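You operate a simulated robot arm through the tools that you are given. There is no shell and no other tool. Be economical: measure what you need, move in short steps, check, and stop when the job is done.

You are at the controls of a simulated two-armed robot. One attempt, no reset.

JOB
Pressure-test the blue regulator: green OK tray if OK, repair bin if it fails.
Fine: supply at about 200 for the test; then supply to 0, bleed to zero, close the bleed valve and undo the clamp; the main valve stays open.

The check looks at the end state, three seconds after you hand in, the way a careful person would. Anything else that was tipped, shoved, dropped, spilled or broken makes it a failure.

ROBOT AND FRAMES
Two 6-joint arms with three-finger grippers on one trunk, on a base that drives. Base frame: it is fixed to the floor where the robot stands at the start and does not move with it; the origin is under the middle of the robot, x ahead of it, y to its left, z up. Readings come in mm, degrees, newtons and seconds.
The left shoulder is at the start at [40, 148, 1370], the right one opposite. With the tool pointing down near the work surface each hand reaches from about 120 to 320 mm from the robot's upright axis, wherever it stands, measured 20 degrees to its own side. Places, roughly: black switch [900, 0, 1400]; blue regulator knob [900, 500, 1000]; breathing knob [800, -200, 900]; clamp knob [800, 500, 900]; exhale knob [900, -200, 1100]; green bleed valve [700, 400, 900]; green regulator knob [1000, 300, 700]; input port [900, 0, 1200]; inside of the green ok tray [800, 100, 1000]; inside of the repair bin [900, -300, 900]; main valve [1000, -300, 1500]; orange regulator knob [1000, 200, 700]; power switch [800, -200, 1000]; supply gauge [1100, 500, 1400]; supply knob [700, 0, 900]; valve seat knob [800, 300, 900]. Payload 2.69 kg a hand.
The TCP of each hand is the grasp point between the finger pads, 29 mm short of the fingertips. In the tool frame z runs along the fingers and y along their closing line. The gripper opens to 120 mm. The gripper's body begins 78 mm behind the TCP.
Orientation is told as [roll, pitch, yaw] about the base's x, y, z axes, in that order, counted from this pose: with the fingers straight down and closing along the base's y, the tool's x points along the base's -x, its y along +y and its z along -z.

CONTROLS
- The arms move only by the tool arm_command. It takes "left_steps", "right_steps" or both (then of equal length, played together; a hand with none holds still); each is a list of rows, each an object (a shift or turn left out is 0, a gripper value left out holds the last) with "translation": the shift along the tool's x, y, z in units of 30 mm (1.0 is 30 mm), a list of three; "rot": the turn, a rotation vector about the tool's x, y, z in units of 6 degrees (1.0 is 6 degrees), a list of three. In form: [{"translation": [dx, dy, dz], "rot": [rx, ry, rz]}, ...]. A call has 1 to 12 rows; each row shifts and turns the commanded pose from where the row before left it, along the tool's axes as they then stand. "left_claw" and "right_claw" are, for a hand that has rows, the opening, from 0 (shut) to 1 (fully open), set as the call begins (left out, the last holds). A call with a number of a shift or a turn outside -1 to 1 is refused whole. Rows are played at 5 a second. More than 50 mm and 8.6 degrees between two rows, or a gripper value outside its range, and nothing of the call is played. Where a pose cannot be reached the arm comes as near as it can. A force on the tool above 40 N (or 10 N above the force at the start of the call, whichever is more), or a blocked arm, ends the call early, and 0.2 s more pass. Each finger halts on what it meets, pressing with about 22 N; the grip force reading is that of the motor and also rises with nothing between the fingers. The clock runs only during rows and for 0.2 s after the last one: add rows that do not move to give the fingers time. The reply holds the time, the measured pose of the TCP, the force on the tool along the base axes, the opening and the grip force, in the units named above and with some noise, with the torque about the TCP (base axes, N m) and any sound that the robot's microphone picked up.
- Cameras (640 x 400 px; columns grow to the right, rows downward): "scene" is now at [97, 7.4, 1579.8]; the picture's right is [0.11, -0.99, 0.00], its down [-0.75, -0.08, -0.66] and it looks along [0.66, 0.07, -0.75] (base axes); focal length 253 px, centre (320, 200). "left" rides on the left gripper at [63, 0, -104] in its tool frame; the picture's right is [0.00, 1.00, 0.00], its down [-0.83, 0.00, -0.56] and it looks along [-0.56, 0.00, 0.83] (tool axes); focal length 275 px, centre (320, 200). "right" rides on the right gripper at [63, 0, -104] in its tool frame; the picture's right is [0.00, 1.00, 0.00], its down [-0.83, 0.00, -0.56] and it looks along [-0.56, 0.00, 0.83] (tool axes); focal length 275 px, centre (320, 200). There is no depth. A picture from a camera that has moved, and an enlarged one, comes with that camera's place and axes in the base frame and with its lens.
- snapshot(camera): a new picture of that camera. It takes no simulated time.
- raise_lower(by): slides the trunk up (or, below 0, down) by that many mm; the arms and the scene camera ride with it, the base frame stays. It gives what a move gives, with no picture.
- drive_base(legs): drives the robot by 1 to 6 legs, each [ahead, turn to the left] in mm and degrees, along the robot's own axes; the way and the turn of a leg run together, so that a leg with both is an arc; at most 1500 mm and 180 degrees a leg. The arms and the cameras ride along, it lands a little off, and it stops where it bumps. It gives what a move gives.
- pan_tilt(pan, tilt): turns the head with the scene camera to pan (to the left, within 86 degrees either way) and tilt (down, from -29 to 69), counted from straight ahead of the robot. It gives what a move gives.
- enlarge(camera, box): a new picture of the part [left, top, right, bottom] of that camera's present view, enlarged. It takes no simulated time.
- hand_in(): hands the job in; it is judged then, once.

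Work in short steps. Places have to be worked out from the pictures, the camera data and where the tool is seen: move nearer, look again, correct. Check each grasp and each placing, and mend what went wrong. You have 120 turns and 100 pictures in all, those below and enlarged ones among them. Open the grippers and draw the arms clear of the work before you hand the job in, unless the task says otherwise; then end with one line.

The tools are called after "Emit:" as a command line: name --argument value ..., lists and objects as JSON in quotes. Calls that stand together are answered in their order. arm_command: Moves the arms, as the interface text tells. Its arguments: {"type":"object","properties":{"left_steps":{"type":"array"},"left_claw":{"type":"number"},"right_steps":{"type":"array"},"right_claw":{"type":"number"}},"required":[]} The other tools are called the same way: raise_lower (by) slides the trunk up or down; drive_base (legs) drives the base; pan_tilt (pan, tilt) turns the head that bears the scene camera; snapshot (camera) takes a picture; enlarge (camera, box) takes an enlarged picture of a part of a camera's view; hand_in () hands the job in.

At the start:

```text
time_s: 0.0
left_tcp_pos: [441.6, 314.9, 998.6]
left_orientation: [0.0, 0.0, 0.0]
left_ft_force: [0.3, 0.2, -0.2]
left_ft_torque: [-0.01, -0.03, 0.0]
left_gripper_width: 119.9
left_grip_force: 0.0
right_tcp_pos: [538.0, -72.4, 1149.9]
right_orientation: [0.0, 0.1, -0.1]
right_ft_force: [0.0, -0.2, -0.7]
right_ft_torque: [-0.05, 0.01, -0.01]
right_gripper_width: 119.9
right_grip_force: 0.0
trunk travel left (down, up): [-497.0, 0.0]
robot x, y, heading: [2.2, 0.0, -0.0]
head pan, tilt: [6.2, 48.7]
```

scene: 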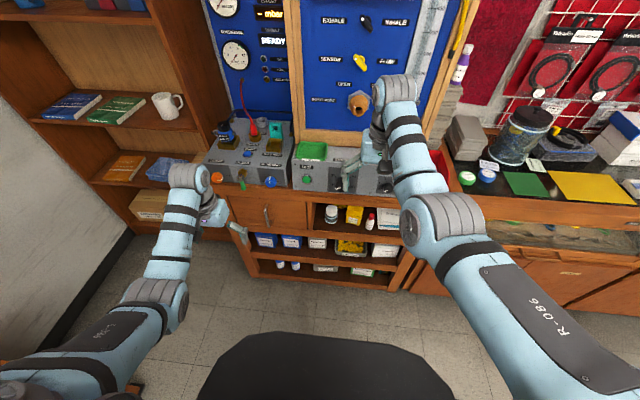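
right: 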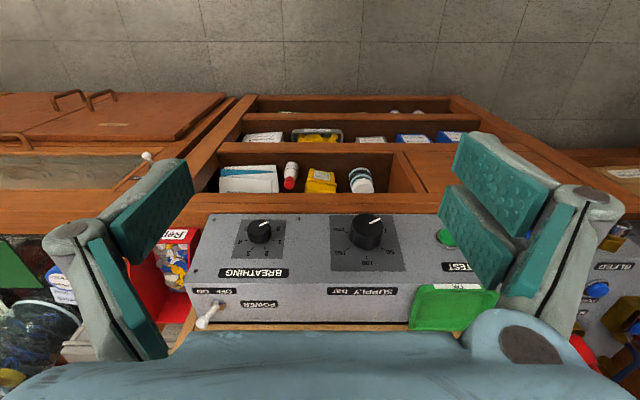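
left: 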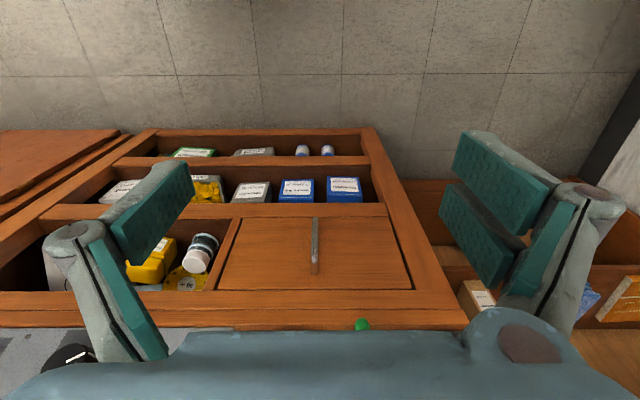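

The scene shows a test bench ahead with a clamp box on the left and a control box in the middle. I enlarge the relevant regions.

Emit:
enlarge --camera "scene" --box '[190, 90, 350, 200]'

Emit:
enlarge --camera "scene" --box '[190, 0, 450, 120]'

Emit:
pan_tilt --pan 15 --tilt 20

Emit:
snapshot --camera "scene"

```text
3.64 times, centred on (270, 145) of scene
camera zoom: at [97.0, 7.4, 1579.8], right [0.11, -0.99, 0.0], down [-0.75, -0.08, -0.66], along [0.66, 0.07, -0.75], focal length 920 px, centre (502, 400)
```

zoom: 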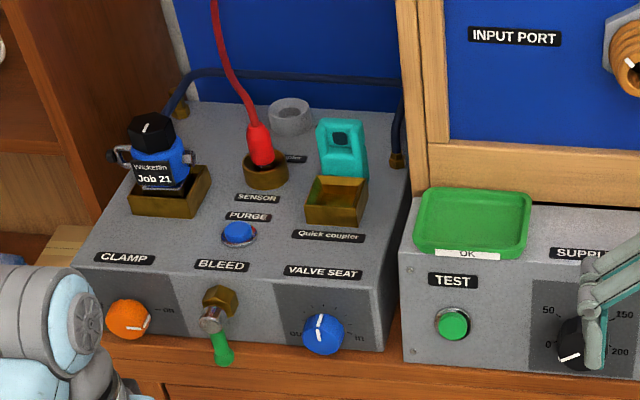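

```text
2.46 times, centred on (320, 60) of scene
camera zoom: at [97.0, 7.4, 1579.8], right [0.11, -0.99, 0.0], down [-0.75, -0.08, -0.66], along [0.66, 0.07, -0.75], focal length 623 px, centre (320, 545)
```

zoom: 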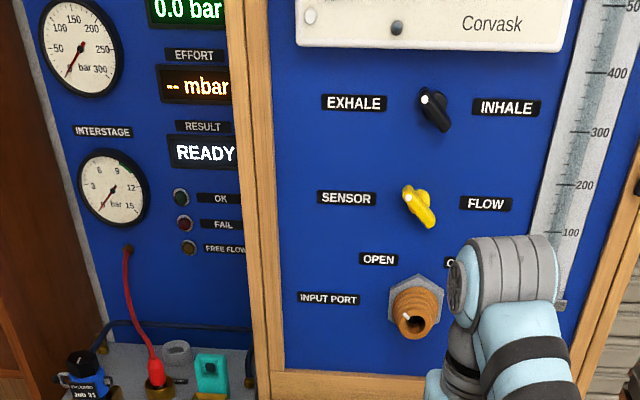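

```text
time_s: 0.9
left_tcp_pos: [441.0, 314.3, 1001.1]
left_orientation: [0.1, 0.1, 0.0]
left_ft_force: [0.7, 0.5, -0.9]
left_ft_torque: [0.0, 0.0, -0.01]
left_gripper_width: 120.2
left_grip_force: 0.1
right_tcp_pos: [536.9, -72.5, 1150.3]
right_orientation: [0.0, 0.0, 0.0]
right_ft_force: [-0.6, -0.3, 0.1]
right_ft_torque: [0.01, 0.02, 0.0]
right_gripper_width: 120.0
right_grip_force: 0.1
trunk travel left (down, up): [-497.0, 0.0]
robot x, y, heading: [1.9, 1.1, 0.3]
head pan, tilt: [15.0, 20.0]
```

```text
94 pictures are left
camera scene: at [109.2, 23.0, 1623.5], right [0.26, -0.97, 0.0], down [-0.33, -0.09, -0.94], along [0.91, 0.24, -0.34], focal length 253 px, centre (320, 200)
```

scene: 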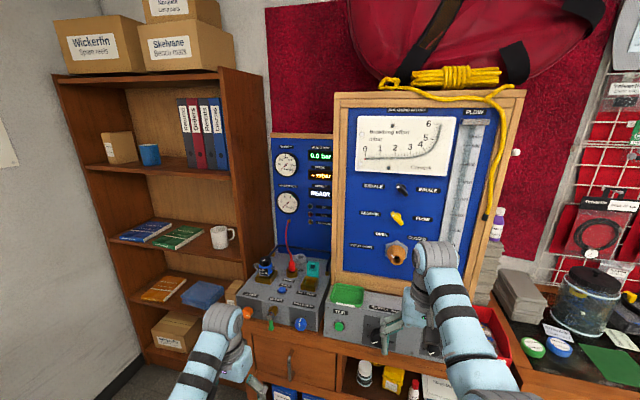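

The head now gives a full overview; I enlarge the bench, the dials and the right of the bench.

Emit:
enlarge --camera "scene" --box '[220, 240, 360, 340]'

Emit:
enlarge --camera "scene" --box '[265, 130, 345, 240]'

Emit:
enlarge --camera "scene" --box '[330, 80, 530, 270]'

Emit:
enlarge --camera "scene" --box '[440, 200, 640, 380]'

Emit:
enlarge --camera "right" --box '[180, 200, 520, 350]'

```text
4.00 times, centred on (290, 290) of scene
camera zoom: at [109.2, 23.0, 1623.5], right [0.26, -0.97, 0.0], down [-0.33, -0.09, -0.94], along [0.91, 0.24, -0.34], focal length 1012 px, centre (440, -160)
```

zoom: 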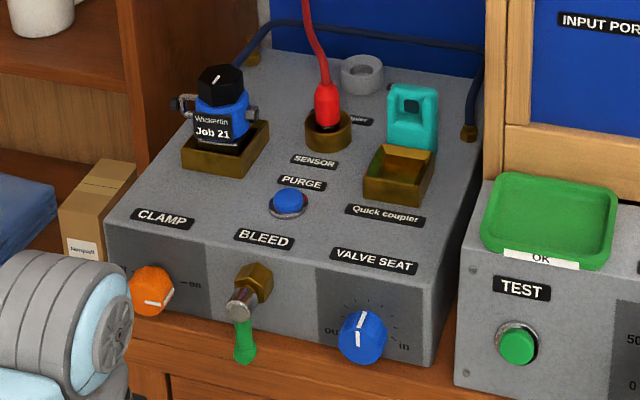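

```text
3.64 times, centred on (305, 185) of scene
camera zoom: at [109.2, 23.0, 1623.5], right [0.26, -0.97, 0.0], down [-0.33, -0.09, -0.94], along [0.91, 0.24, -0.34], focal length 920 px, centre (374, 254)
```

zoom: 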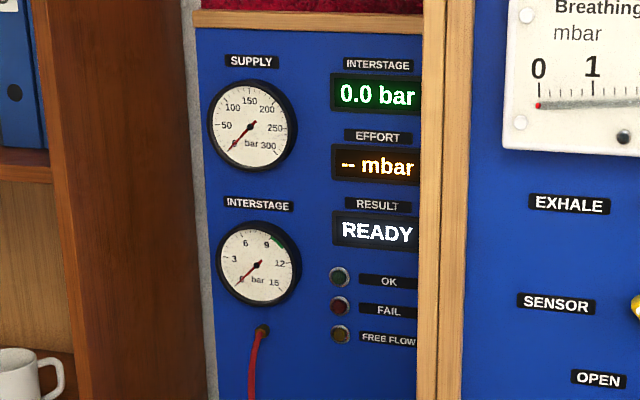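

```text
2.11 times, centred on (430, 175) of scene
camera zoom: at [109.2, 23.0, 1623.5], right [0.26, -0.97, 0.0], down [-0.33, -0.09, -0.94], along [0.91, 0.24, -0.34], focal length 533 px, centre (88, 253)
```

zoom: 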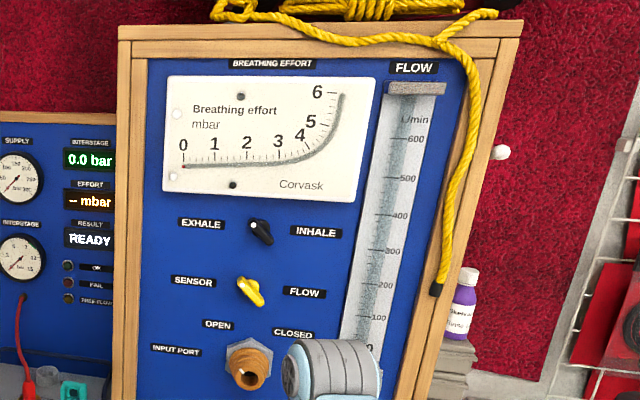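

```text
2.22 times, centred on (540, 290) of scene
camera zoom: at [109.2, 23.0, 1623.5], right [0.26, -0.97, 0.0], down [-0.33, -0.09, -0.94], along [0.91, 0.24, -0.34], focal length 562 px, centre (-169, 0)
```

zoom: 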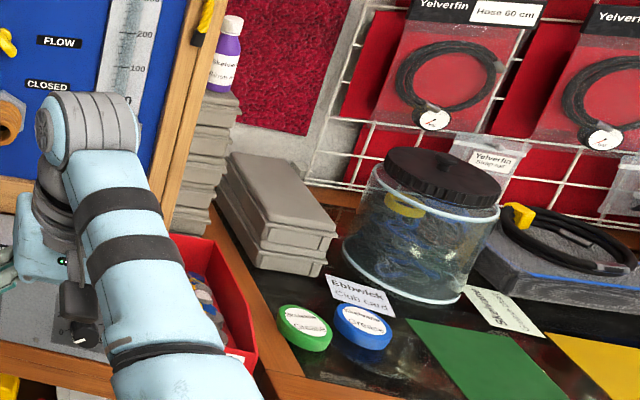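

```text
1.88 times, centred on (350, 275) of right
camera zoom: at [475.7, -72.8, 1253.4], right [0.0, 1.0, 0.0], down [0.83, 0.0, 0.56], along [0.56, 0.0, -0.83], focal length 518 px, centre (264, 59)
```

zoom: 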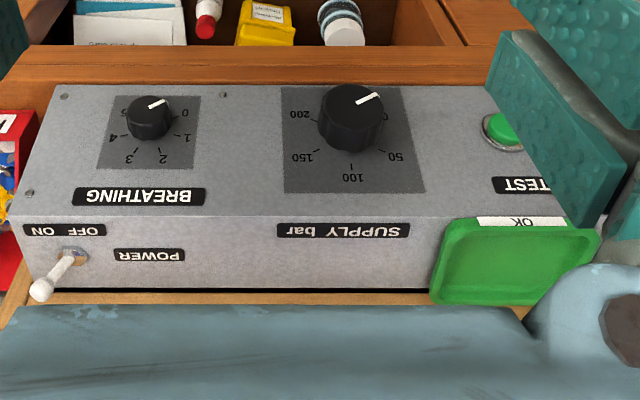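

Power reads on (READY), supply 0, and the blue "Job 21" regulator sits in the clamp seat; the bleed lever is near (748, 376, 873) by triangulation. I pull both hands back before driving nearer.

Emit:
arm_command --left_steps '[{"translation": [1, 0, 0]}, {"translation": [1, 0, 0]}, {"translation": [1, 0, 0]}, {"translation": [1, 0, 0]}, {"translation": [1, 0, -1]}]' --right_steps '[{"translation": [1, -1, 0]}, {"translation": [1, -1, 0]}, {"translation": [1, -1, 0]}, {"translation": [1, -1, 0]}, {"translation": [1, -1, 0]}]'

Emit:
snapshot --camera "scene"

```text
time_s: 2.1
left_tcp_pos: [292.9, 333.2, 1007.3]
left_orientation: [-0.3, -0.3, 0.1]
left_ft_force: [-1.3, -0.6, 0.4]
left_ft_torque: [-0.01, -0.03, 0.0]
left_gripper_width: 120.1
left_grip_force: 0.0
left hand out of reach, approached as far as the arm can: row 1, 2, 3, 5
right_tcp_pos: [529.5, -204.4, 1094.7]
right_orientation: [0.0, -0.1, 0.0]
right_ft_force: [-0.1, 0.2, 0.2]
right_ft_torque: [0.01, -0.06, 0.0]
right_gripper_width: 120.3
right_grip_force: 0.0
right hand out of reach, approached as far as the arm can: row 1, 2, 3, 4, 5
trunk travel left (down, up): [-497.0, 0.0]
robot x, y, heading: [-1.1, 1.8, -0.1]
head pan, tilt: [15.0, 20.0]
```

```text
88 pictures are left
camera scene: at [107.1, 22.2, 1623.8], right [0.26, -0.97, 0.0], down [-0.33, -0.09, -0.94], along [0.91, 0.24, -0.34], focal length 253 px, centre (320, 200)
```

scene: 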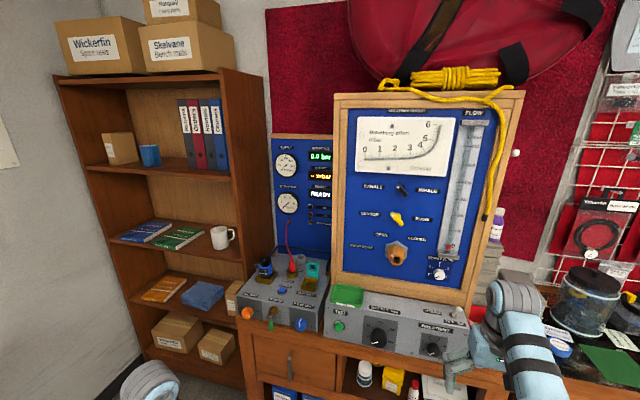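

The right arm has cleared the panel; I enlarge the newly visible knobs and the clamp box.

Emit:
enlarge --camera "scene" --box '[340, 170, 480, 300]'

Emit:
enlarge --camera "scene" --box '[230, 280, 310, 340]'

Emit:
enlarge --camera "scene" --box '[320, 280, 490, 370]'

Emit:
enlarge --camera "scene" --box '[480, 100, 640, 240]'

```text
3.08 times, centred on (410, 235) of scene
camera zoom: at [107.1, 22.2, 1623.8], right [0.26, -0.97, 0.0], down [-0.33, -0.09, -0.94], along [0.91, 0.24, -0.34], focal length 779 px, centre (43, 92)
```

zoom: 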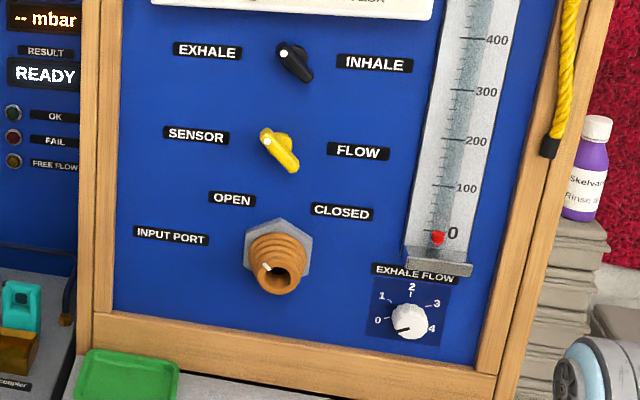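

```text
6.67 times, centred on (270, 310) of scene
camera zoom: at [107.1, 22.2, 1623.8], right [0.26, -0.97, 0.0], down [-0.33, -0.09, -0.94], along [0.91, 0.24, -0.34], focal length 1687 px, centre (653, -533)
```

zoom: 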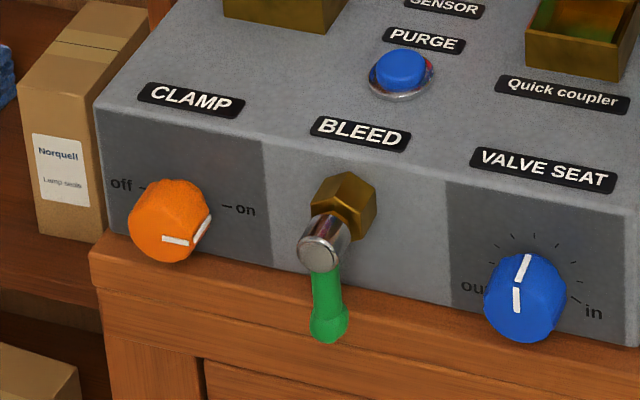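

```text
3.76 times, centred on (405, 325) of scene
camera zoom: at [107.1, 22.2, 1623.8], right [0.26, -0.97, 0.0], down [-0.33, -0.09, -0.94], along [0.91, 0.24, -0.34], focal length 953 px, centre (0, -271)
```

zoom: 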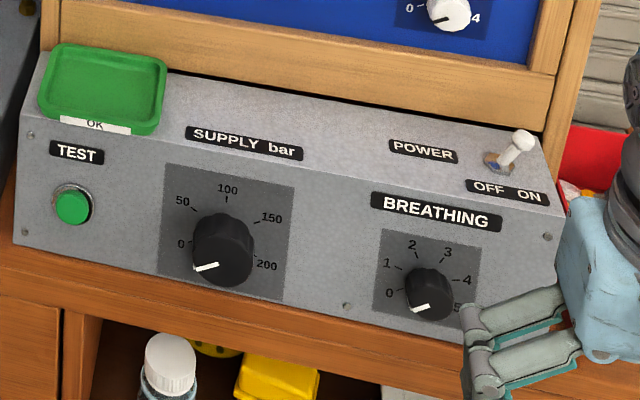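

```text
2.86 times, centred on (560, 170) of scene
camera zoom: at [107.1, 22.2, 1623.8], right [0.26, -0.97, 0.0], down [-0.33, -0.09, -0.94], along [0.91, 0.24, -0.34], focal length 723 px, centre (-366, 286)
```

zoom: 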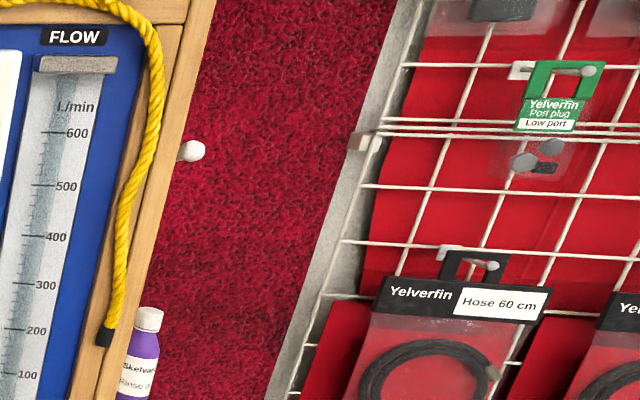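

Clamp points to "on", supply and breathing at 0, the bleed lever hangs down. I turn both hands to point forward for the front-panel knobs.

Emit:
arm_command --left_steps '[{"translation": [-1, 0, 0], "rot": [0, -1, 0]}, {"translation": [-1, 0, 0], "rot": [0, -1, 0]}, {"translation": [-1, 0, 0], "rot": [0, -1, 0]}, {"translation": [-1, 0, 0], "rot": [0, -1, 0]}, {"translation": [0, 0, 0], "rot": [0, -1, 0]}, {"translation": [0, 0, 0], "rot": [0, -1, 0]}, {"translation": [0, 0, 0], "rot": [0, -1, 0]}, {"translation": [0, 0, 0], "rot": [0, -1, 0]}, {"rot": [0, -1, 0]}, {"rot": [0, -1, 0]}, {"rot": [0, -1, 0]}, {"rot": [0, -1, 0]}]' --right_steps '[{"rot": [0, -1, 0]}, {"rot": [0, -1, 0]}, {"rot": [0, -1, 0]}, {"rot": [0, -1, 0]}, {"rot": [0, -1, 0]}, {"rot": [0, -1, 0]}, {"rot": [0, -1, 0]}, {"rot": [0, -1, 0]}, {"rot": [0, -1, 0]}, {"rot": [0, -1, 0]}, {"rot": [0, -1, 0]}, {"rot": [0, -1, 0]}]'

Emit:
snapshot --camera "scene"

```text
time_s: 4.7
left_tcp_pos: [411.1, 332.5, 1024.5]
left_orientation: [0.1, -72.1, -0.1]
left_ft_force: [0.4, 0.3, -0.5]
left_ft_torque: [-0.04, 0.04, 0.0]
left_gripper_width: 120.1
left_grip_force: 0.0
right_tcp_pos: [532.5, -203.0, 1096.2]
right_orientation: [0.1, -72.2, -0.1]
right_ft_force: [0.3, 0.6, -0.3]
right_ft_torque: [-0.04, -0.02, 0.0]
right_gripper_width: 120.1
right_grip_force: 0.0
trunk travel left (down, up): [-497.0, 0.0]
robot x, y, heading: [-1.3, 0.1, -0.0]
head pan, tilt: [15.0, 20.0]
```

```text
83 pictures are left
camera scene: at [108.2, 22.8, 1623.7], right [0.26, -0.97, 0.0], down [-0.33, -0.09, -0.94], along [0.91, 0.24, -0.34], focal length 253 px, centre (320, 200)
```

scene: 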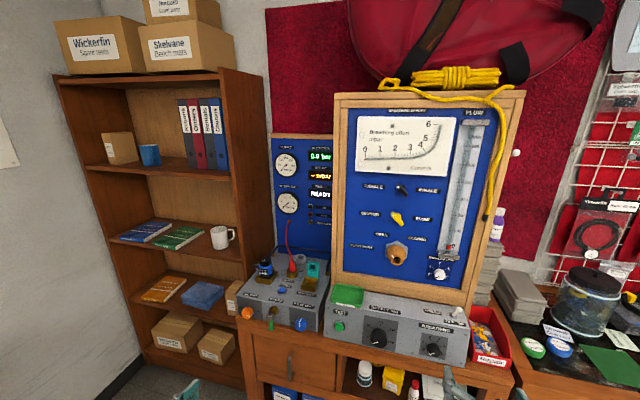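

Both hands now point nearly forward and are clear. I drive 200 mm ahead and look with all cameras.

Emit:
drive_base --legs '[[200, 0]]'

Emit:
pan_tilt --pan 12 --tilt 40

Emit:
snapshot --camera "scene"

Emit:
snapshot --camera "left"

Emit:
snapshot --camera "right"

```text
time_s: 6.3
left_tcp_pos: [608.9, 332.8, 1026.0]
left_orientation: [0.0, -72.2, 0.1]
left_ft_force: [-0.3, 0.0, 0.2]
left_ft_torque: [0.01, 0.02, 0.0]
left_gripper_width: 119.9
left_grip_force: 0.2
right_tcp_pos: [730.9, -201.9, 1096.2]
right_orientation: [0.0, -72.2, 0.0]
right_ft_force: [-0.4, 0.6, 0.3]
right_ft_torque: [0.02, 0.01, -0.02]
right_gripper_width: 120.2
right_grip_force: 0.1
trunk travel left (down, up): [-497.0, 0.0]
robot x, y, heading: [200.8, 2.3, -0.1]
head pan, tilt: [15.0, 20.0]
```

```text
time_s: 7.2
left_tcp_pos: [613.2, 333.0, 1023.3]
left_orientation: [0.0, -72.0, 0.0]
left_ft_force: [0.2, -0.3, -0.2]
left_ft_torque: [0.0, -0.01, 0.01]
left_gripper_width: 119.9
left_grip_force: 0.0
right_tcp_pos: [734.4, -202.2, 1093.3]
right_orientation: [0.0, -71.9, 0.1]
right_ft_force: [0.7, 0.2, 0.2]
right_ft_torque: [-0.05, -0.04, 0.01]
right_gripper_width: 119.8
right_grip_force: 0.1
trunk travel left (down, up): [-497.0, 0.0]
robot x, y, heading: [203.7, -1.9, -0.2]
head pan, tilt: [12.0, 40.0]
```

```text
82 pictures are left
camera scene: at [304.3, 16.6, 1592.2], right [0.21, -0.98, 0.0], down [-0.63, -0.13, -0.77], along [0.75, 0.16, -0.64], focal length 253 px, centre (320, 200)
```

scene: 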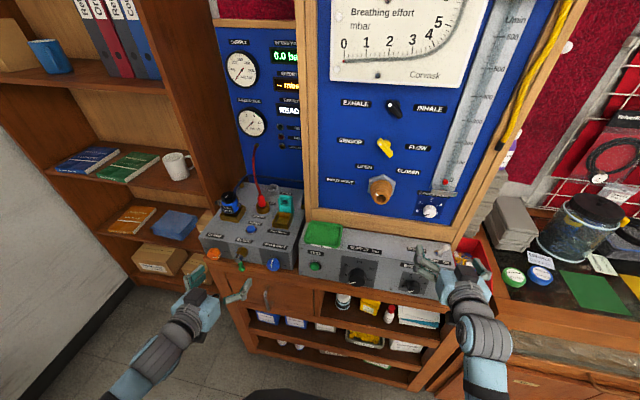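

```text
81 pictures are left
camera left: at [493.2, 333.2, 995.3], right [0.0, 1.0, 0.0], down [-0.27, 0.0, 0.96], along [0.96, 0.0, 0.27], focal length 275 px, centre (320, 200)
```

left: 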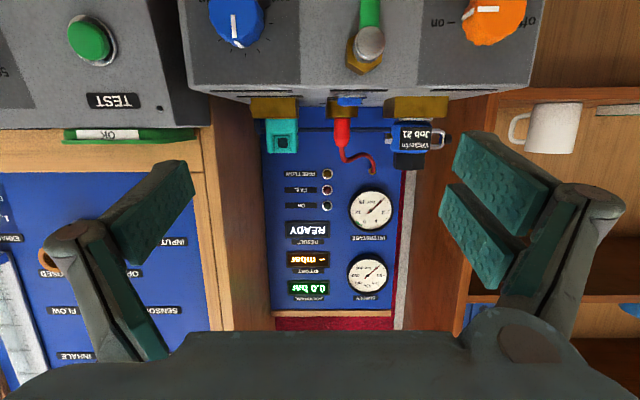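

```text
80 pictures are left
camera right: at [617.5, -202.2, 1066.2], right [0.0, 1.0, 0.0], down [-0.27, 0.0, 0.96], along [0.96, 0.0, 0.27], focal length 275 px, centre (320, 200)
```

right: 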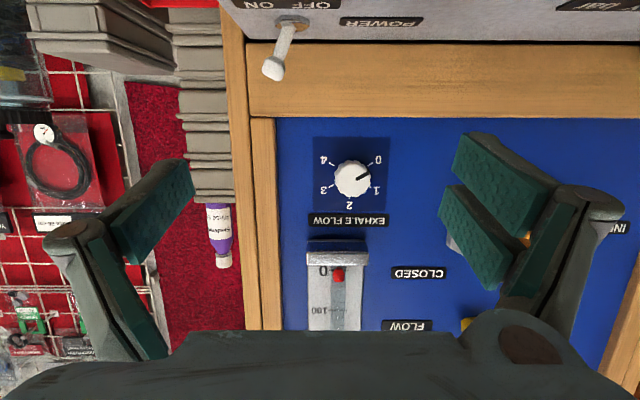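

The left camera confirms the clamp at "on". I bring the right hand back, level it, and put it in front of the supply knob (about y -5, z 955).

Emit:
arm_command --right_steps '[{"translation": [0, 0, -1]}, {"translation": [0, 0, -1], "rot": [0, -1, 0]}, {"translation": [0, 0, -1], "rot": [0, -1, 0]}, {"translation": [0, 0, -1], "rot": [0, -1, 0]}, {"translation": [0.8, 1, 0]}, {"translation": [0.9, 1, 0]}, {"translation": [0.9, 1, 0]}, {"translation": [0.9, 1, 0]}, {"translation": [0.9, 1, 0]}, {"translation": [0.9, 1, 0]}]'

Emit:
snapshot --camera "right"

Emit:
snapshot --camera "scene"

```text
time_s: 8.6
left_tcp_pos: [613.6, 331.7, 1023.1]
left_orientation: [0.1, -72.0, -0.1]
left_ft_force: [-0.2, 0.1, 0.9]
left_ft_torque: [0.0, -0.03, 0.0]
left_gripper_width: 119.8
left_grip_force: 0.0
right_tcp_pos: [620.2, -168.2, 1061.8]
right_orientation: [-87.1, -79.1, 91.4]
right_ft_force: [0.7, 1.2, 0.1]
right_ft_torque: [0.0, -0.02, 0.0]
right_gripper_width: 120.0
right_grip_force: 0.1
trunk travel left (down, up): [-497.0, 0.0]
robot x, y, heading: [202.7, -2.3, -0.1]
head pan, tilt: [12.0, 40.0]
stopped in row 7 (right hand): the arm was blocked; the commanded pose is now the measured one
```

```text
79 pictures are left
camera right: at [517.9, -187.3, 998.6], right [-0.07, 0.98, -0.19], down [-0.56, 0.12, 0.82], along [0.83, 0.17, 0.54], focal length 275 px, centre (320, 200)
```

right: 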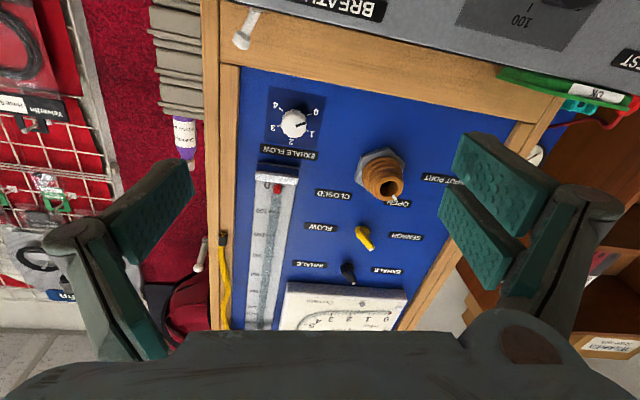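

```text
78 pictures are left
camera scene: at [304.5, 15.8, 1592.6], right [0.21, -0.98, 0.0], down [-0.63, -0.13, -0.77], along [0.75, 0.16, -0.64], focal length 253 px, centre (320, 200)
```

scene: 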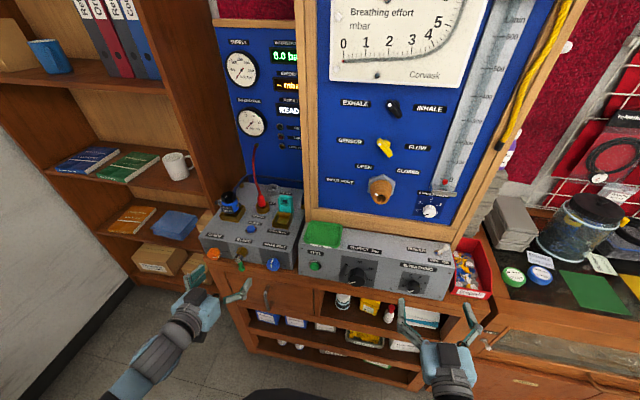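

The right arm got blocked when folded close to the body. I back the base 120 mm to let the arms work more extended.

Emit:
drive_base --legs '[[-130, 0]]'

Emit:
arm_command --right_steps '[{"translation": [0, 0, 1], "rot": [0, 0.5, 0]}, {"translation": [0, 0, 1], "rot": [0, 0.5, 0]}, {"translation": [0, 0, 1], "rot": [0, 0.5, 0]}]'

Emit:
snapshot --camera "scene"

```text
time_s: 9.9
left_tcp_pos: [488.5, 332.8, 1021.5]
left_orientation: [0.1, -71.8, 0.0]
left_ft_force: [0.5, -0.7, -0.1]
left_ft_torque: [0.02, -0.01, -0.02]
left_gripper_width: 120.1
left_grip_force: 0.0
right_tcp_pos: [493.8, -167.5, 1058.6]
right_orientation: [-86.0, -79.1, 90.4]
right_ft_force: [0.1, 0.4, -0.1]
right_ft_torque: [0.01, -0.01, 0.04]
right_gripper_width: 119.8
right_grip_force: 0.0
trunk travel left (down, up): [-497.0, 0.0]
robot x, y, heading: [75.8, -2.1, -0.0]
head pan, tilt: [12.0, 40.0]
```

```text
time_s: 10.7
left_tcp_pos: [484.0, 331.5, 1023.4]
left_orientation: [-0.1, -72.0, 0.0]
left_ft_force: [0.6, 0.5, 0.0]
left_ft_torque: [0.0, -0.03, 0.02]
left_gripper_width: 120.0
left_grip_force: 0.0
right_tcp_pos: [579.9, -166.8, 1051.4]
right_orientation: [-50.2, -74.8, 53.6]
right_ft_force: [-0.4, -0.7, 0.2]
right_ft_torque: [0.01, 0.0, -0.01]
right_gripper_width: 120.0
right_grip_force: 0.0
trunk travel left (down, up): [-497.0, 0.0]
robot x, y, heading: [73.9, 1.3, -0.2]
head pan, tilt: [12.0, 40.0]
```

```text
77 pictures are left
camera scene: at [175.3, 16.5, 1592.0], right [0.21, -0.98, 0.0], down [-0.63, -0.13, -0.77], along [0.75, 0.16, -0.64], focal length 253 px, centre (320, 200)
```

scene: 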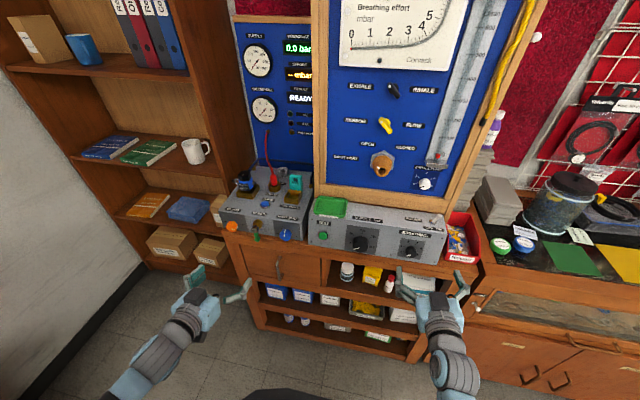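

Tool pointing is nearly forward with some roll; the panel front appears sloped about 19°, so I aim the right hand 19° below horizontal, unrolled, and shift to a stand-off from the supply knob.

Emit:
arm_command --right_steps '[{"rot": [0.2, 0.75, 0.98]}, {"rot": [0.2, 0.75, 0.98]}, {"translation": [0.245, 0.885, 0.395]}, {"translation": [0.245, 0.885, 0.395]}, {"translation": [0.245, 0.885, 0.395]}, {"translation": [0.245, 0.885, 0.395]}, {"translation": [0.245, 0.885, 0.395]}, {"translation": [0.245, 0.885, 0.395]}]'

Emit:
snapshot --camera "right"

Emit:
snapshot --camera "scene"

```text
time_s: 11.7
left_tcp_pos: [484.4, 332.3, 1023.9]
left_orientation: [0.1, -72.0, -0.1]
left_ft_force: [-0.3, 1.2, 0.4]
left_ft_torque: [0.01, 0.02, -0.01]
left_gripper_width: 119.8
left_grip_force: 0.1
right_tcp_pos: [601.0, -167.6, 1025.4]
right_orientation: [-27.8, -70.4, 25.3]
right_ft_force: [-0.3, -0.7, 0.4]
right_ft_torque: [-0.02, -0.02, 0.02]
right_gripper_width: 120.4
right_grip_force: 0.0
right hand out of reach, approached as far as the arm can: row 5
trunk travel left (down, up): [-497.0, 0.0]
robot x, y, heading: [72.1, 0.6, -0.1]
head pan, tilt: [12.0, 40.0]
stopped in row 5 (right hand): the arm was blocked; the commanded pose is now the measured one
```

```text
76 pictures are left
camera right: at [484.3, -170.3, 997.4], right [0.02, 0.99, -0.16], down [-0.28, 0.16, 0.95], along [0.96, 0.03, 0.28], focal length 275 px, centre (320, 200)
```

right: 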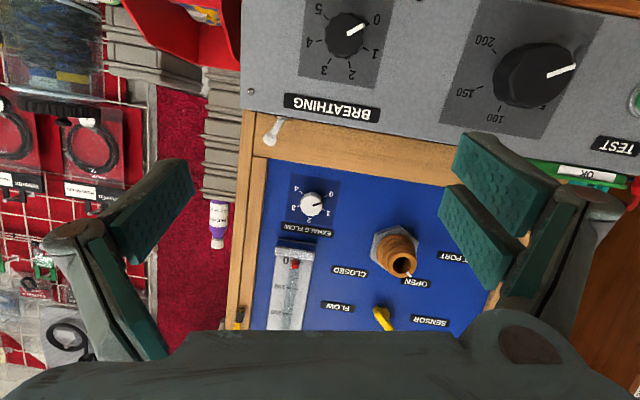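

```text
75 pictures are left
camera scene: at [175.6, 16.8, 1592.1], right [0.21, -0.98, 0.0], down [-0.63, -0.13, -0.77], along [0.75, 0.16, -0.64], focal length 253 px, centre (320, 200)
```

scene: 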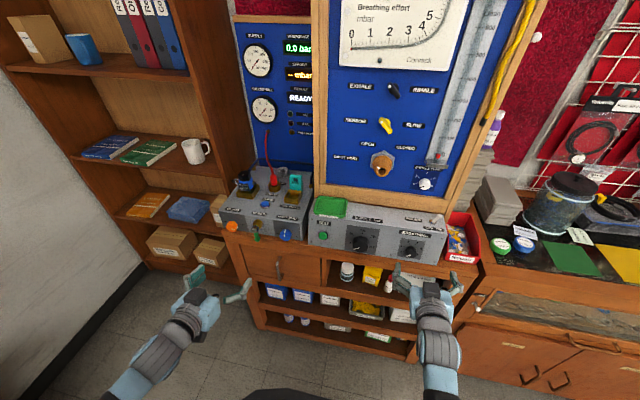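

The right arm can't cross to the middle in this posture, so I shift the base about 190 mm to the left so that supply is on the right arm's side.

Emit:
drive_base --legs '[[-270, 0], [0, 30], [380, 0], [0, -30]]'

Emit:
snapshot --camera "scene"

Emit:
snapshot --camera "right"

```text
time_s: 18.6
left_tcp_pos: [549.6, 521.9, 1022.9]
left_orientation: [0.0, -72.0, -0.3]
left_ft_force: [-0.7, 0.0, 0.2]
left_ft_torque: [0.01, -0.01, -0.01]
left_gripper_width: 120.1
left_grip_force: 0.0
right_tcp_pos: [663.1, 21.1, 1027.6]
right_orientation: [-27.7, -70.4, 24.8]
right_ft_force: [-0.6, 0.6, -0.2]
right_ft_torque: [-0.02, 0.01, -0.03]
right_gripper_width: 120.0
right_grip_force: 0.1
trunk travel left (down, up): [-497.0, 0.0]
robot x, y, heading: [133.2, 189.3, -0.1]
head pan, tilt: [12.0, 40.0]
```

```text
74 pictures are left
camera scene: at [238.4, 206.8, 1592.2], right [0.2, -0.98, 0.0], down [-0.63, -0.13, -0.77], along [0.75, 0.16, -0.64], focal length 253 px, centre (320, 200)
```

scene: 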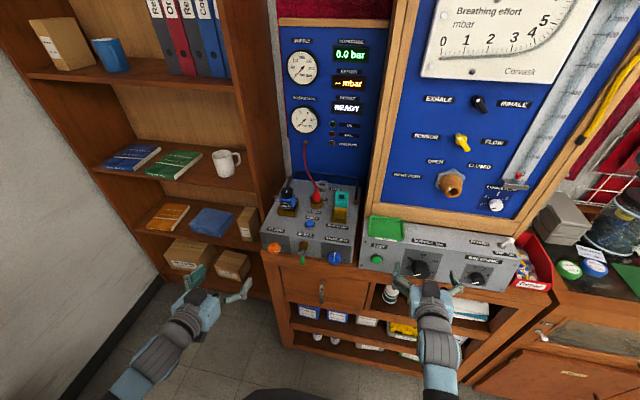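

```text
73 pictures are left
camera right: at [547.4, 19.3, 998.2], right [0.02, 0.99, -0.16], down [-0.28, 0.16, 0.95], along [0.96, 0.02, 0.28], focal length 275 px, centre (320, 200)
```

right: 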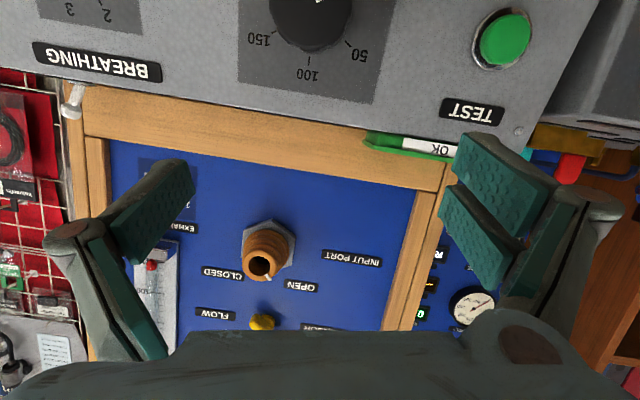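

Supply knob tip is near (743, -2, 938), test button (762, 131, 925). I straighten the right hand and drop it to a stand-off in front of the knob.

Emit:
arm_command --right_steps '[{"rot": [-0.35, 0, 0.75]}, {"rot": [-0.35, 0, 0.75]}, {"translation": [0.65, -0.26, 0.1]}, {"translation": [0.65, -0.26, 0.1]}, {"translation": [0.65, -0.26, 0.1]}]'

Emit:
snapshot --camera "right"

```text
time_s: 19.8
left_tcp_pos: [548.9, 520.2, 1022.6]
left_orientation: [0.2, -72.0, -0.4]
left_ft_force: [0.4, 0.0, -0.3]
left_ft_torque: [0.01, -0.02, 0.0]
left_gripper_width: 120.2
left_grip_force: 0.1
right_tcp_pos: [656.4, -2.8, 968.6]
right_orientation: [3.2, -72.4, -3.2]
right_ft_force: [0.7, 0.3, 0.0]
right_ft_torque: [-0.01, 0.0, 0.0]
right_gripper_width: 119.8
right_grip_force: 0.0
trunk travel left (down, up): [-497.0, 0.0]
robot x, y, heading: [138.8, 191.8, -0.1]
head pan, tilt: [12.0, 40.0]
```

```text
72 pictures are left
camera right: at [538.1, -1.9, 939.4], right [0.0, 1.0, 0.01], down [-0.28, -0.01, 0.96], along [0.96, 0.0, 0.28], focal length 275 px, centre (320, 200)
```

right: 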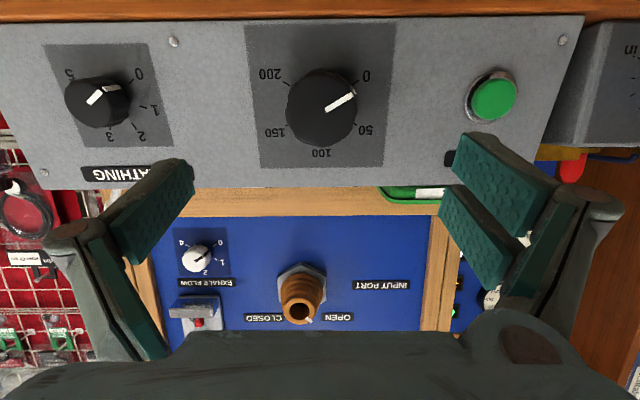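

The dial is clearly seen: 0 to 200 spans about ±120° with the knob base near (770, -1, 926). I test pre-rolling the hand counter-clockwise in free space to have travel for the turn.

Emit:
arm_command --right_steps '[{"translation": [0.16, 0.06, 0], "rot": [0, 0, -1]}, {"rot": [0, 0, -1]}, {"rot": [0, 0, -1]}, {"rot": [0, 0, -1]}, {"rot": [0, 0, -1]}, {"rot": [0, 0, -1]}, {"rot": [0, 0, -1]}, {"rot": [0, 0, -1]}, {"rot": [0, 0, -1]}, {"rot": [0, 0, -1]}, {"rot": [0, 0, -1]}, {"rot": [0, 0, -1]}]'

Emit:
arm_command --right_steps '[{"rot": [0, 0, -1]}, {"rot": [0, 0, -1]}, {"rot": [0, 0, -1]}, {"rot": [0, 0, -1]}, {"rot": [0, 0, -1]}, {"rot": [0, 0, -1]}, {"rot": [0, 0, -1]}, {"rot": [0, 0, -1]}]' --right_claw 0.7

Emit:
snapshot --camera "right"

```text
time_s: 22.4
left_tcp_pos: [548.0, 520.6, 1024.9]
left_orientation: [0.2, -71.9, -0.3]
left_ft_force: [-0.7, -0.3, 0.4]
left_ft_torque: [0.0, -0.04, -0.01]
left_gripper_width: 120.1
left_grip_force: 0.1
right_tcp_pos: [654.6, -0.4, 963.2]
right_orientation: [-71.5, -17.9, 84.4]
right_ft_force: [-0.6, 0.8, -0.1]
right_ft_torque: [-0.04, -0.05, 0.03]
right_gripper_width: 120.0
right_grip_force: 0.1
trunk travel left (down, up): [-497.0, 0.0]
robot x, y, heading: [135.7, 187.9, 0.0]
head pan, tilt: [12.0, 40.0]
```

```text
time_s: 24.2
left_tcp_pos: [548.7, 521.2, 1022.7]
left_orientation: [0.1, -72.0, -0.5]
left_ft_force: [0.1, 0.5, 0.5]
left_ft_torque: [0.0, -0.01, -0.01]
left_gripper_width: 119.9
left_grip_force: 0.0
right_tcp_pos: [653.9, -0.7, 964.0]
right_orientation: [-70.1, 27.7, 99.7]
right_ft_force: [0.5, 0.1, 0.5]
right_ft_torque: [-0.03, 0.01, -0.03]
right_gripper_width: 84.0
right_grip_force: 0.0
trunk travel left (down, up): [-497.0, 0.0]
robot x, y, heading: [134.3, 189.8, 0.0]
head pan, tilt: [12.0, 40.0]
```

```text
71 pictures are left
camera right: at [565.3, -54.9, 1024.3], right [-0.26, -0.49, -0.83], down [-0.66, 0.72, -0.22], along [0.71, 0.49, -0.51], focal length 275 px, centre (320, 200)
```

right: 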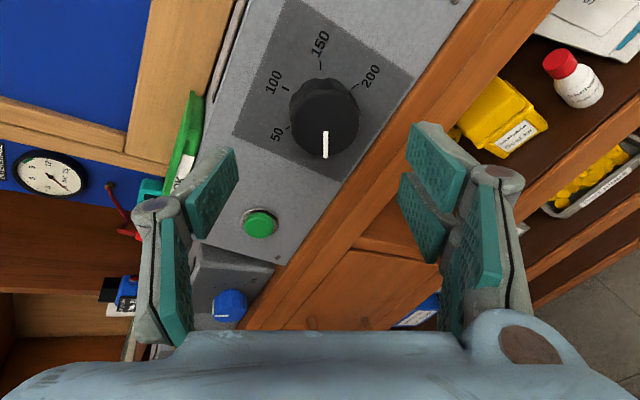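

Roll works to -120° and the view agrees with the knob location. I advance 81 mm with a 66 mm opening, then look before closing.

Emit:
arm_command --right_steps '[{"translation": [0, 0, 0]}, {"translation": [0, 0, 0.6]}, {"translation": [0, 0, 0.6]}, {"translation": [0, 0, 0.6]}, {"translation": [0, 0, 0.5]}, {"translation": [0, 0, 0.4]}]' --right_claw 0.58

Emit:
snapshot --camera "right"

```text
time_s: 25.6
left_tcp_pos: [549.9, 521.6, 1023.1]
left_orientation: [0.1, -72.1, -0.4]
left_ft_force: [0.1, 0.2, 0.1]
left_ft_torque: [0.0, 0.0, -0.01]
left_gripper_width: 120.0
left_grip_force: 0.1
right_tcp_pos: [723.7, 1.5, 942.1]
right_orientation: [-70.1, 27.6, 99.3]
right_ft_force: [0.1, -0.8, 0.5]
right_ft_torque: [0.0, 0.01, -0.01]
right_gripper_width: 69.6
right_grip_force: 0.1
right hand out of reach, approached as far as the arm can: row 6
trunk travel left (down, up): [-497.0, 0.0]
robot x, y, heading: [134.8, 188.8, -0.3]
head pan, tilt: [12.0, 40.0]
```

```text
70 pictures are left
camera right: at [635.0, -54.3, 1002.7], right [-0.26, -0.49, -0.83], down [-0.65, 0.73, -0.22], along [0.71, 0.48, -0.51], focal length 275 px, centre (320, 200)
```

right: 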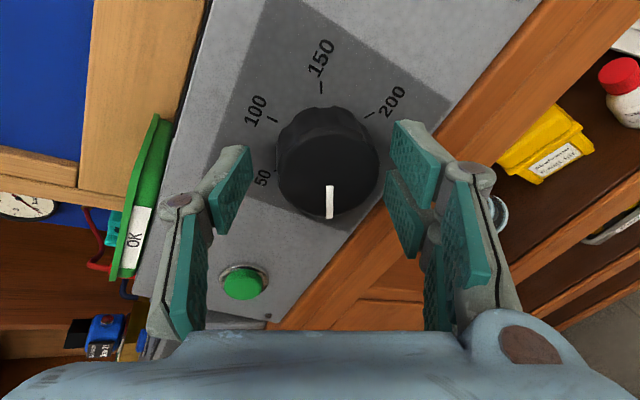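

The arm is at its reach limit just short of the knob. I back the hand off, drive 60 mm closer and approach again.

Emit:
arm_command --right_steps '[{"translation": [0, 0, -1]}, {"translation": [0, 0, -1]}, {"translation": [0, 0, -1]}]'

Emit:
drive_base --legs '[[60, 0]]'

Emit:
snapshot --camera "right"

```text
time_s: 26.4
left_tcp_pos: [548.6, 521.2, 1023.9]
left_orientation: [0.1, -72.0, -0.3]
left_ft_force: [-0.4, 0.1, -0.3]
left_ft_torque: [0.03, -0.01, 0.0]
left_gripper_width: 120.5
left_grip_force: 0.1
right_tcp_pos: [638.1, -2.3, 968.6]
right_orientation: [-70.1, 27.5, 99.8]
right_ft_force: [0.1, -0.5, -1.1]
right_ft_torque: [-0.02, -0.02, -0.01]
right_gripper_width: 69.4
right_grip_force: 0.0
trunk travel left (down, up): [-497.0, 0.0]
robot x, y, heading: [137.4, 190.1, -0.3]
head pan, tilt: [12.0, 40.0]
```

```text
time_s: 27.4
left_tcp_pos: [599.5, 522.6, 1026.5]
left_orientation: [0.2, -72.5, -0.3]
left_ft_force: [-0.5, 0.5, 0.2]
left_ft_torque: [0.02, -0.02, 0.01]
left_gripper_width: 120.1
left_grip_force: 0.1
right_tcp_pos: [689.2, -0.6, 973.6]
right_orientation: [-70.7, 27.6, 99.4]
right_ft_force: [-1.5, -0.2, 0.4]
right_ft_torque: [-0.04, 0.05, 0.0]
right_gripper_width: 69.9
right_grip_force: 0.0
trunk travel left (down, up): [-497.0, 0.0]
robot x, y, heading: [193.2, 189.0, -0.1]
head pan, tilt: [12.0, 40.0]
```

```text
69 pictures are left
camera right: at [600.2, -56.4, 1033.2], right [-0.25, -0.49, -0.83], down [-0.65, 0.72, -0.23], along [0.71, 0.49, -0.5], focal length 275 px, centre (320, 200)
```

right: 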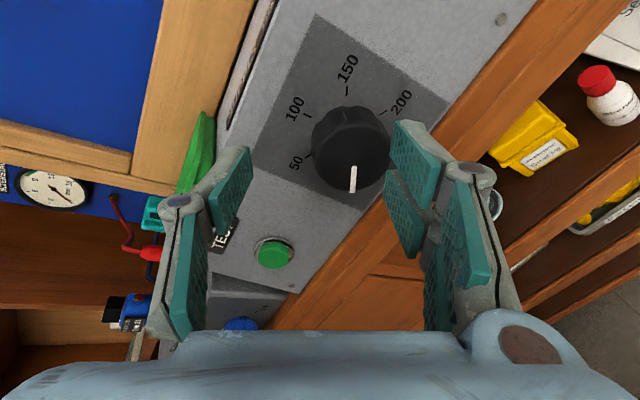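

After the drive the hand sits about 19 mm off axis; I correct laterally, then take a fresh look.

Emit:
arm_command --right_steps '[{"translation": [0, 0, 0]}, {"translation": [-0.13, 0.32, 0]}, {"translation": [-0.14, 0.32, 0]}, {"translation": [0, 0, 0]}]'

Emit:
snapshot --camera "right"

```text
time_s: 28.4
left_tcp_pos: [608.0, 521.1, 1023.1]
left_orientation: [0.0, -71.9, -0.2]
left_ft_force: [0.0, 0.0, -0.8]
left_ft_torque: [-0.02, 0.03, 0.01]
left_gripper_width: 120.0
left_grip_force: 0.0
right_tcp_pos: [692.8, -2.7, 947.5]
right_orientation: [-70.1, 27.5, 99.9]
right_ft_force: [-0.3, -0.1, 0.1]
right_ft_torque: [0.0, -0.02, 0.02]
right_gripper_width: 69.6
right_grip_force: 0.1
trunk travel left (down, up): [-497.0, 0.0]
robot x, y, heading: [195.2, 191.2, -0.1]
head pan, tilt: [12.0, 40.0]
```

```text
68 pictures are left
camera right: at [604.7, -57.9, 1008.0], right [-0.26, -0.49, -0.83], down [-0.66, 0.72, -0.22], along [0.71, 0.49, -0.51], focal length 275 px, centre (320, 200)
```

right: 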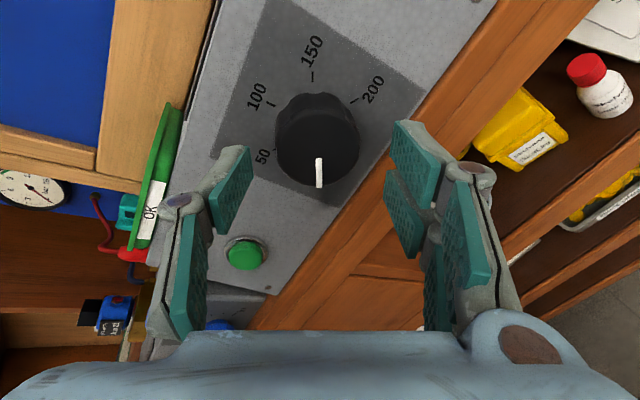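

Now aligned within a few mm; I advance 43 mm along the knob axis and close on the knob.

Emit:
arm_command --right_steps '[{"translation": [0, 0, 0.5]}, {"translation": [0, 0, 0.5]}, {"translation": [0, 0, 0.43]}, {"translation": [0, 0, 0]}]'

Emit:
arm_command --right_steps '[{}, {}, {}]' --right_claw 0.3

Emit:
snapshot --camera "right"

```text
time_s: 29.4
left_tcp_pos: [607.9, 521.3, 1023.7]
left_orientation: [0.1, -72.0, -0.3]
left_ft_force: [-0.9, 0.4, 0.5]
left_ft_torque: [-0.01, 0.01, -0.02]
left_gripper_width: 119.9
left_grip_force: 0.1
right_tcp_pos: [731.9, -4.2, 936.4]
right_orientation: [-70.0, 27.6, 99.7]
right_ft_force: [-0.6, -0.2, 0.2]
right_ft_torque: [0.02, -0.02, 0.0]
right_gripper_width: 69.4
right_grip_force: 0.1
trunk travel left (down, up): [-497.0, 0.0]
robot x, y, heading: [194.4, 193.6, -0.0]
head pan, tilt: [12.0, 40.0]
```

```text
time_s: 30.2
left_tcp_pos: [606.6, 522.2, 1023.0]
left_orientation: [0.0, -72.0, -0.2]
left_ft_force: [-0.4, -0.5, 0.0]
left_ft_torque: [0.01, -0.02, 0.02]
left_gripper_width: 119.9
left_grip_force: 0.1
right_tcp_pos: [734.1, -3.9, 937.9]
right_orientation: [-70.4, 27.7, 99.6]
right_ft_force: [9.7, 0.4, 14.8]
right_ft_torque: [0.16, -1.47, 0.78]
right_gripper_width: 53.1
right_grip_force: 44.6
trunk travel left (down, up): [-497.0, 0.0]
robot x, y, heading: [196.6, 186.2, 0.0]
head pan, tilt: [12.0, 40.0]
```

```text
67 pictures are left
camera right: at [644.6, -58.2, 997.5], right [-0.26, -0.49, -0.83], down [-0.65, 0.72, -0.22], along [0.71, 0.49, -0.51], focal length 275 px, centre (320, 200)
```

right: 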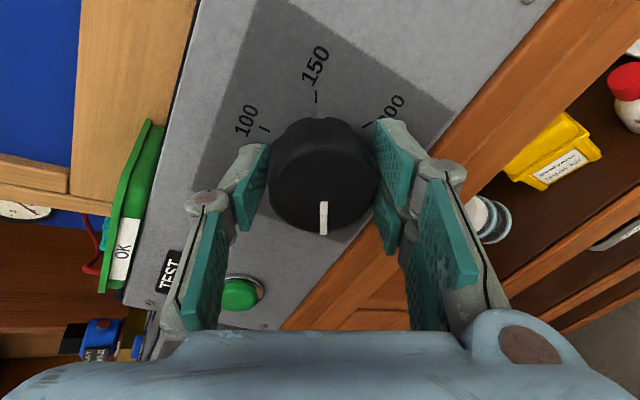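

Gripped at 53 mm. I turn the knob 60° clockwise (to about 50 bar) first and check gauges.

Emit:
arm_command --right_steps '[{"translation": [0, -0.07, 0]}, {"rot": [0, 0, 1]}, {"rot": [0, 0, 1]}, {"rot": [0, 0, 1]}, {"rot": [0, 0, 1]}, {"rot": [0, 0, 1]}, {"rot": [0, 0, 1]}, {"rot": [0, 0, 1]}, {"rot": [0, 0, 1]}, {"rot": [0, 0, 1]}, {"rot": [0, 0, 1]}]'

Emit:
enlarge --camera "scene" --box '[250, 10, 450, 290]'

Emit:
snapshot --camera "right"

```text
time_s: 32.6
left_tcp_pos: [607.8, 522.4, 1023.7]
left_orientation: [0.1, -72.1, -0.3]
left_ft_force: [-0.9, 0.0, -0.5]
left_ft_torque: [0.01, 0.0, 0.04]
left_gripper_width: 120.2
left_grip_force: 0.0
right_tcp_pos: [733.3, -2.6, 936.7]
right_orientation: [-69.6, -29.3, 79.8]
right_ft_force: [-2.2, 2.1, -4.7]
right_ft_torque: [0.05, -1.13, 0.24]
right_gripper_width: 52.7
right_grip_force: 44.6
trunk travel left (down, up): [-497.0, 0.0]
robot x, y, heading: [191.0, 193.4, -0.2]
head pan, tilt: [12.0, 40.0]
```

```text
1.43 times, centred on (350, 150) of scene
camera zoom: at [296.9, 206.2, 1592.2], right [0.21, -0.98, 0.0], down [-0.63, -0.13, -0.77], along [0.75, 0.16, -0.64], focal length 362 px, centre (277, 271)
```

zoom: 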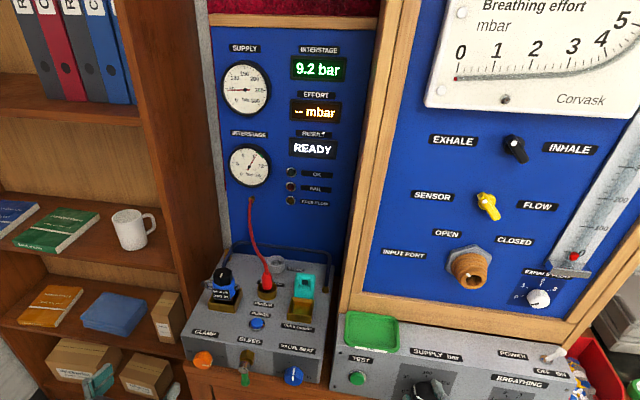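

```text
65 pictures are left
camera right: at [624.7, -56.8, 937.4], right [-0.26, 0.51, -0.82], down [-0.4, 0.71, 0.57], along [0.88, 0.48, 0.02], focal length 275 px, centre (320, 200)
```

right: 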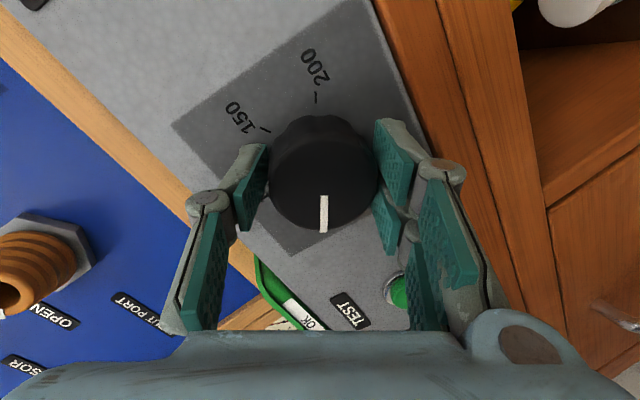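

Knob follows and interstage reads 9.2 bar, so the bleed is closed. I continue turning 120° more, in two calls.

Emit:
arm_command --right_steps '[{"rot": [0, 0, 1]}, {"rot": [0, 0, 1]}, {"rot": [0, 0, 1]}, {"rot": [0, 0, 1]}, {"rot": [0, 0, 1]}, {"rot": [0, 0, 1]}, {"rot": [0, 0, 1]}, {"rot": [0, 0, 1]}, {"rot": [0, 0, 1]}, {"rot": [0, 0, 1]}]'

Emit:
arm_command --right_steps '[{"rot": [0, 0, 1]}, {"rot": [0, 0, 1]}, {"rot": [0, 0, 1]}, {"rot": [0, 0, 1]}, {"rot": [0, 0, 1]}, {"rot": [0, 0, 1]}, {"rot": [0, 0, 1]}, {"rot": [0, 0, 1]}, {"rot": [0, 0, 1]}, {"rot": [0, 0, 1]}]'

Emit:
enlarge --camera "scene" --box '[300, 20, 400, 120]'

```text
time_s: 34.8
left_tcp_pos: [606.7, 520.8, 1023.0]
left_orientation: [0.1, -72.1, -0.4]
left_ft_force: [-0.9, 0.2, -0.7]
left_ft_torque: [0.02, 0.01, 0.05]
left_gripper_width: 119.9
left_grip_force: 0.1
right_tcp_pos: [732.9, -1.6, 937.6]
right_orientation: [3.5, -72.4, -3.4]
right_ft_force: [-7.2, 3.1, -7.9]
right_ft_torque: [0.05, 0.6, 0.27]
right_gripper_width: 50.5
right_grip_force: 45.0
trunk travel left (down, up): [-497.0, 0.0]
robot x, y, heading: [197.0, 192.0, -0.2]
head pan, tilt: [12.0, 40.0]
```

```text
time_s: 37.0
left_tcp_pos: [608.2, 521.7, 1022.3]
left_orientation: [0.2, -71.8, -0.3]
left_ft_force: [0.8, 0.2, -0.1]
left_ft_torque: [0.01, -0.02, 0.0]
left_gripper_width: 120.0
left_grip_force: 0.0
right_tcp_pos: [735.0, -2.0, 937.3]
right_orientation: [70.0, -27.5, -80.3]
right_ft_force: [0.7, 1.0, -6.9]
right_ft_torque: [0.17, -0.51, 0.94]
right_gripper_width: 52.6
right_grip_force: 44.5
trunk travel left (down, up): [-497.0, 0.0]
robot x, y, heading: [193.8, 189.5, -0.3]
head pan, tilt: [12.0, 40.0]
```

```text
4.00 times, centred on (350, 70) of scene
camera zoom: at [298.7, 205.9, 1592.1], right [0.21, -0.98, 0.0], down [-0.63, -0.13, -0.77], along [0.75, 0.16, -0.64], focal length 1012 px, centre (200, 720)
```

zoom: 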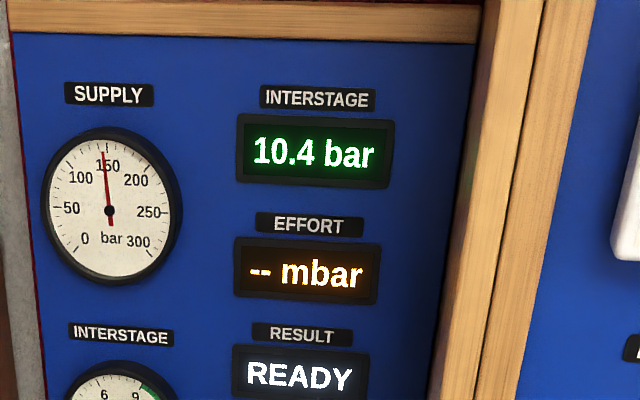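

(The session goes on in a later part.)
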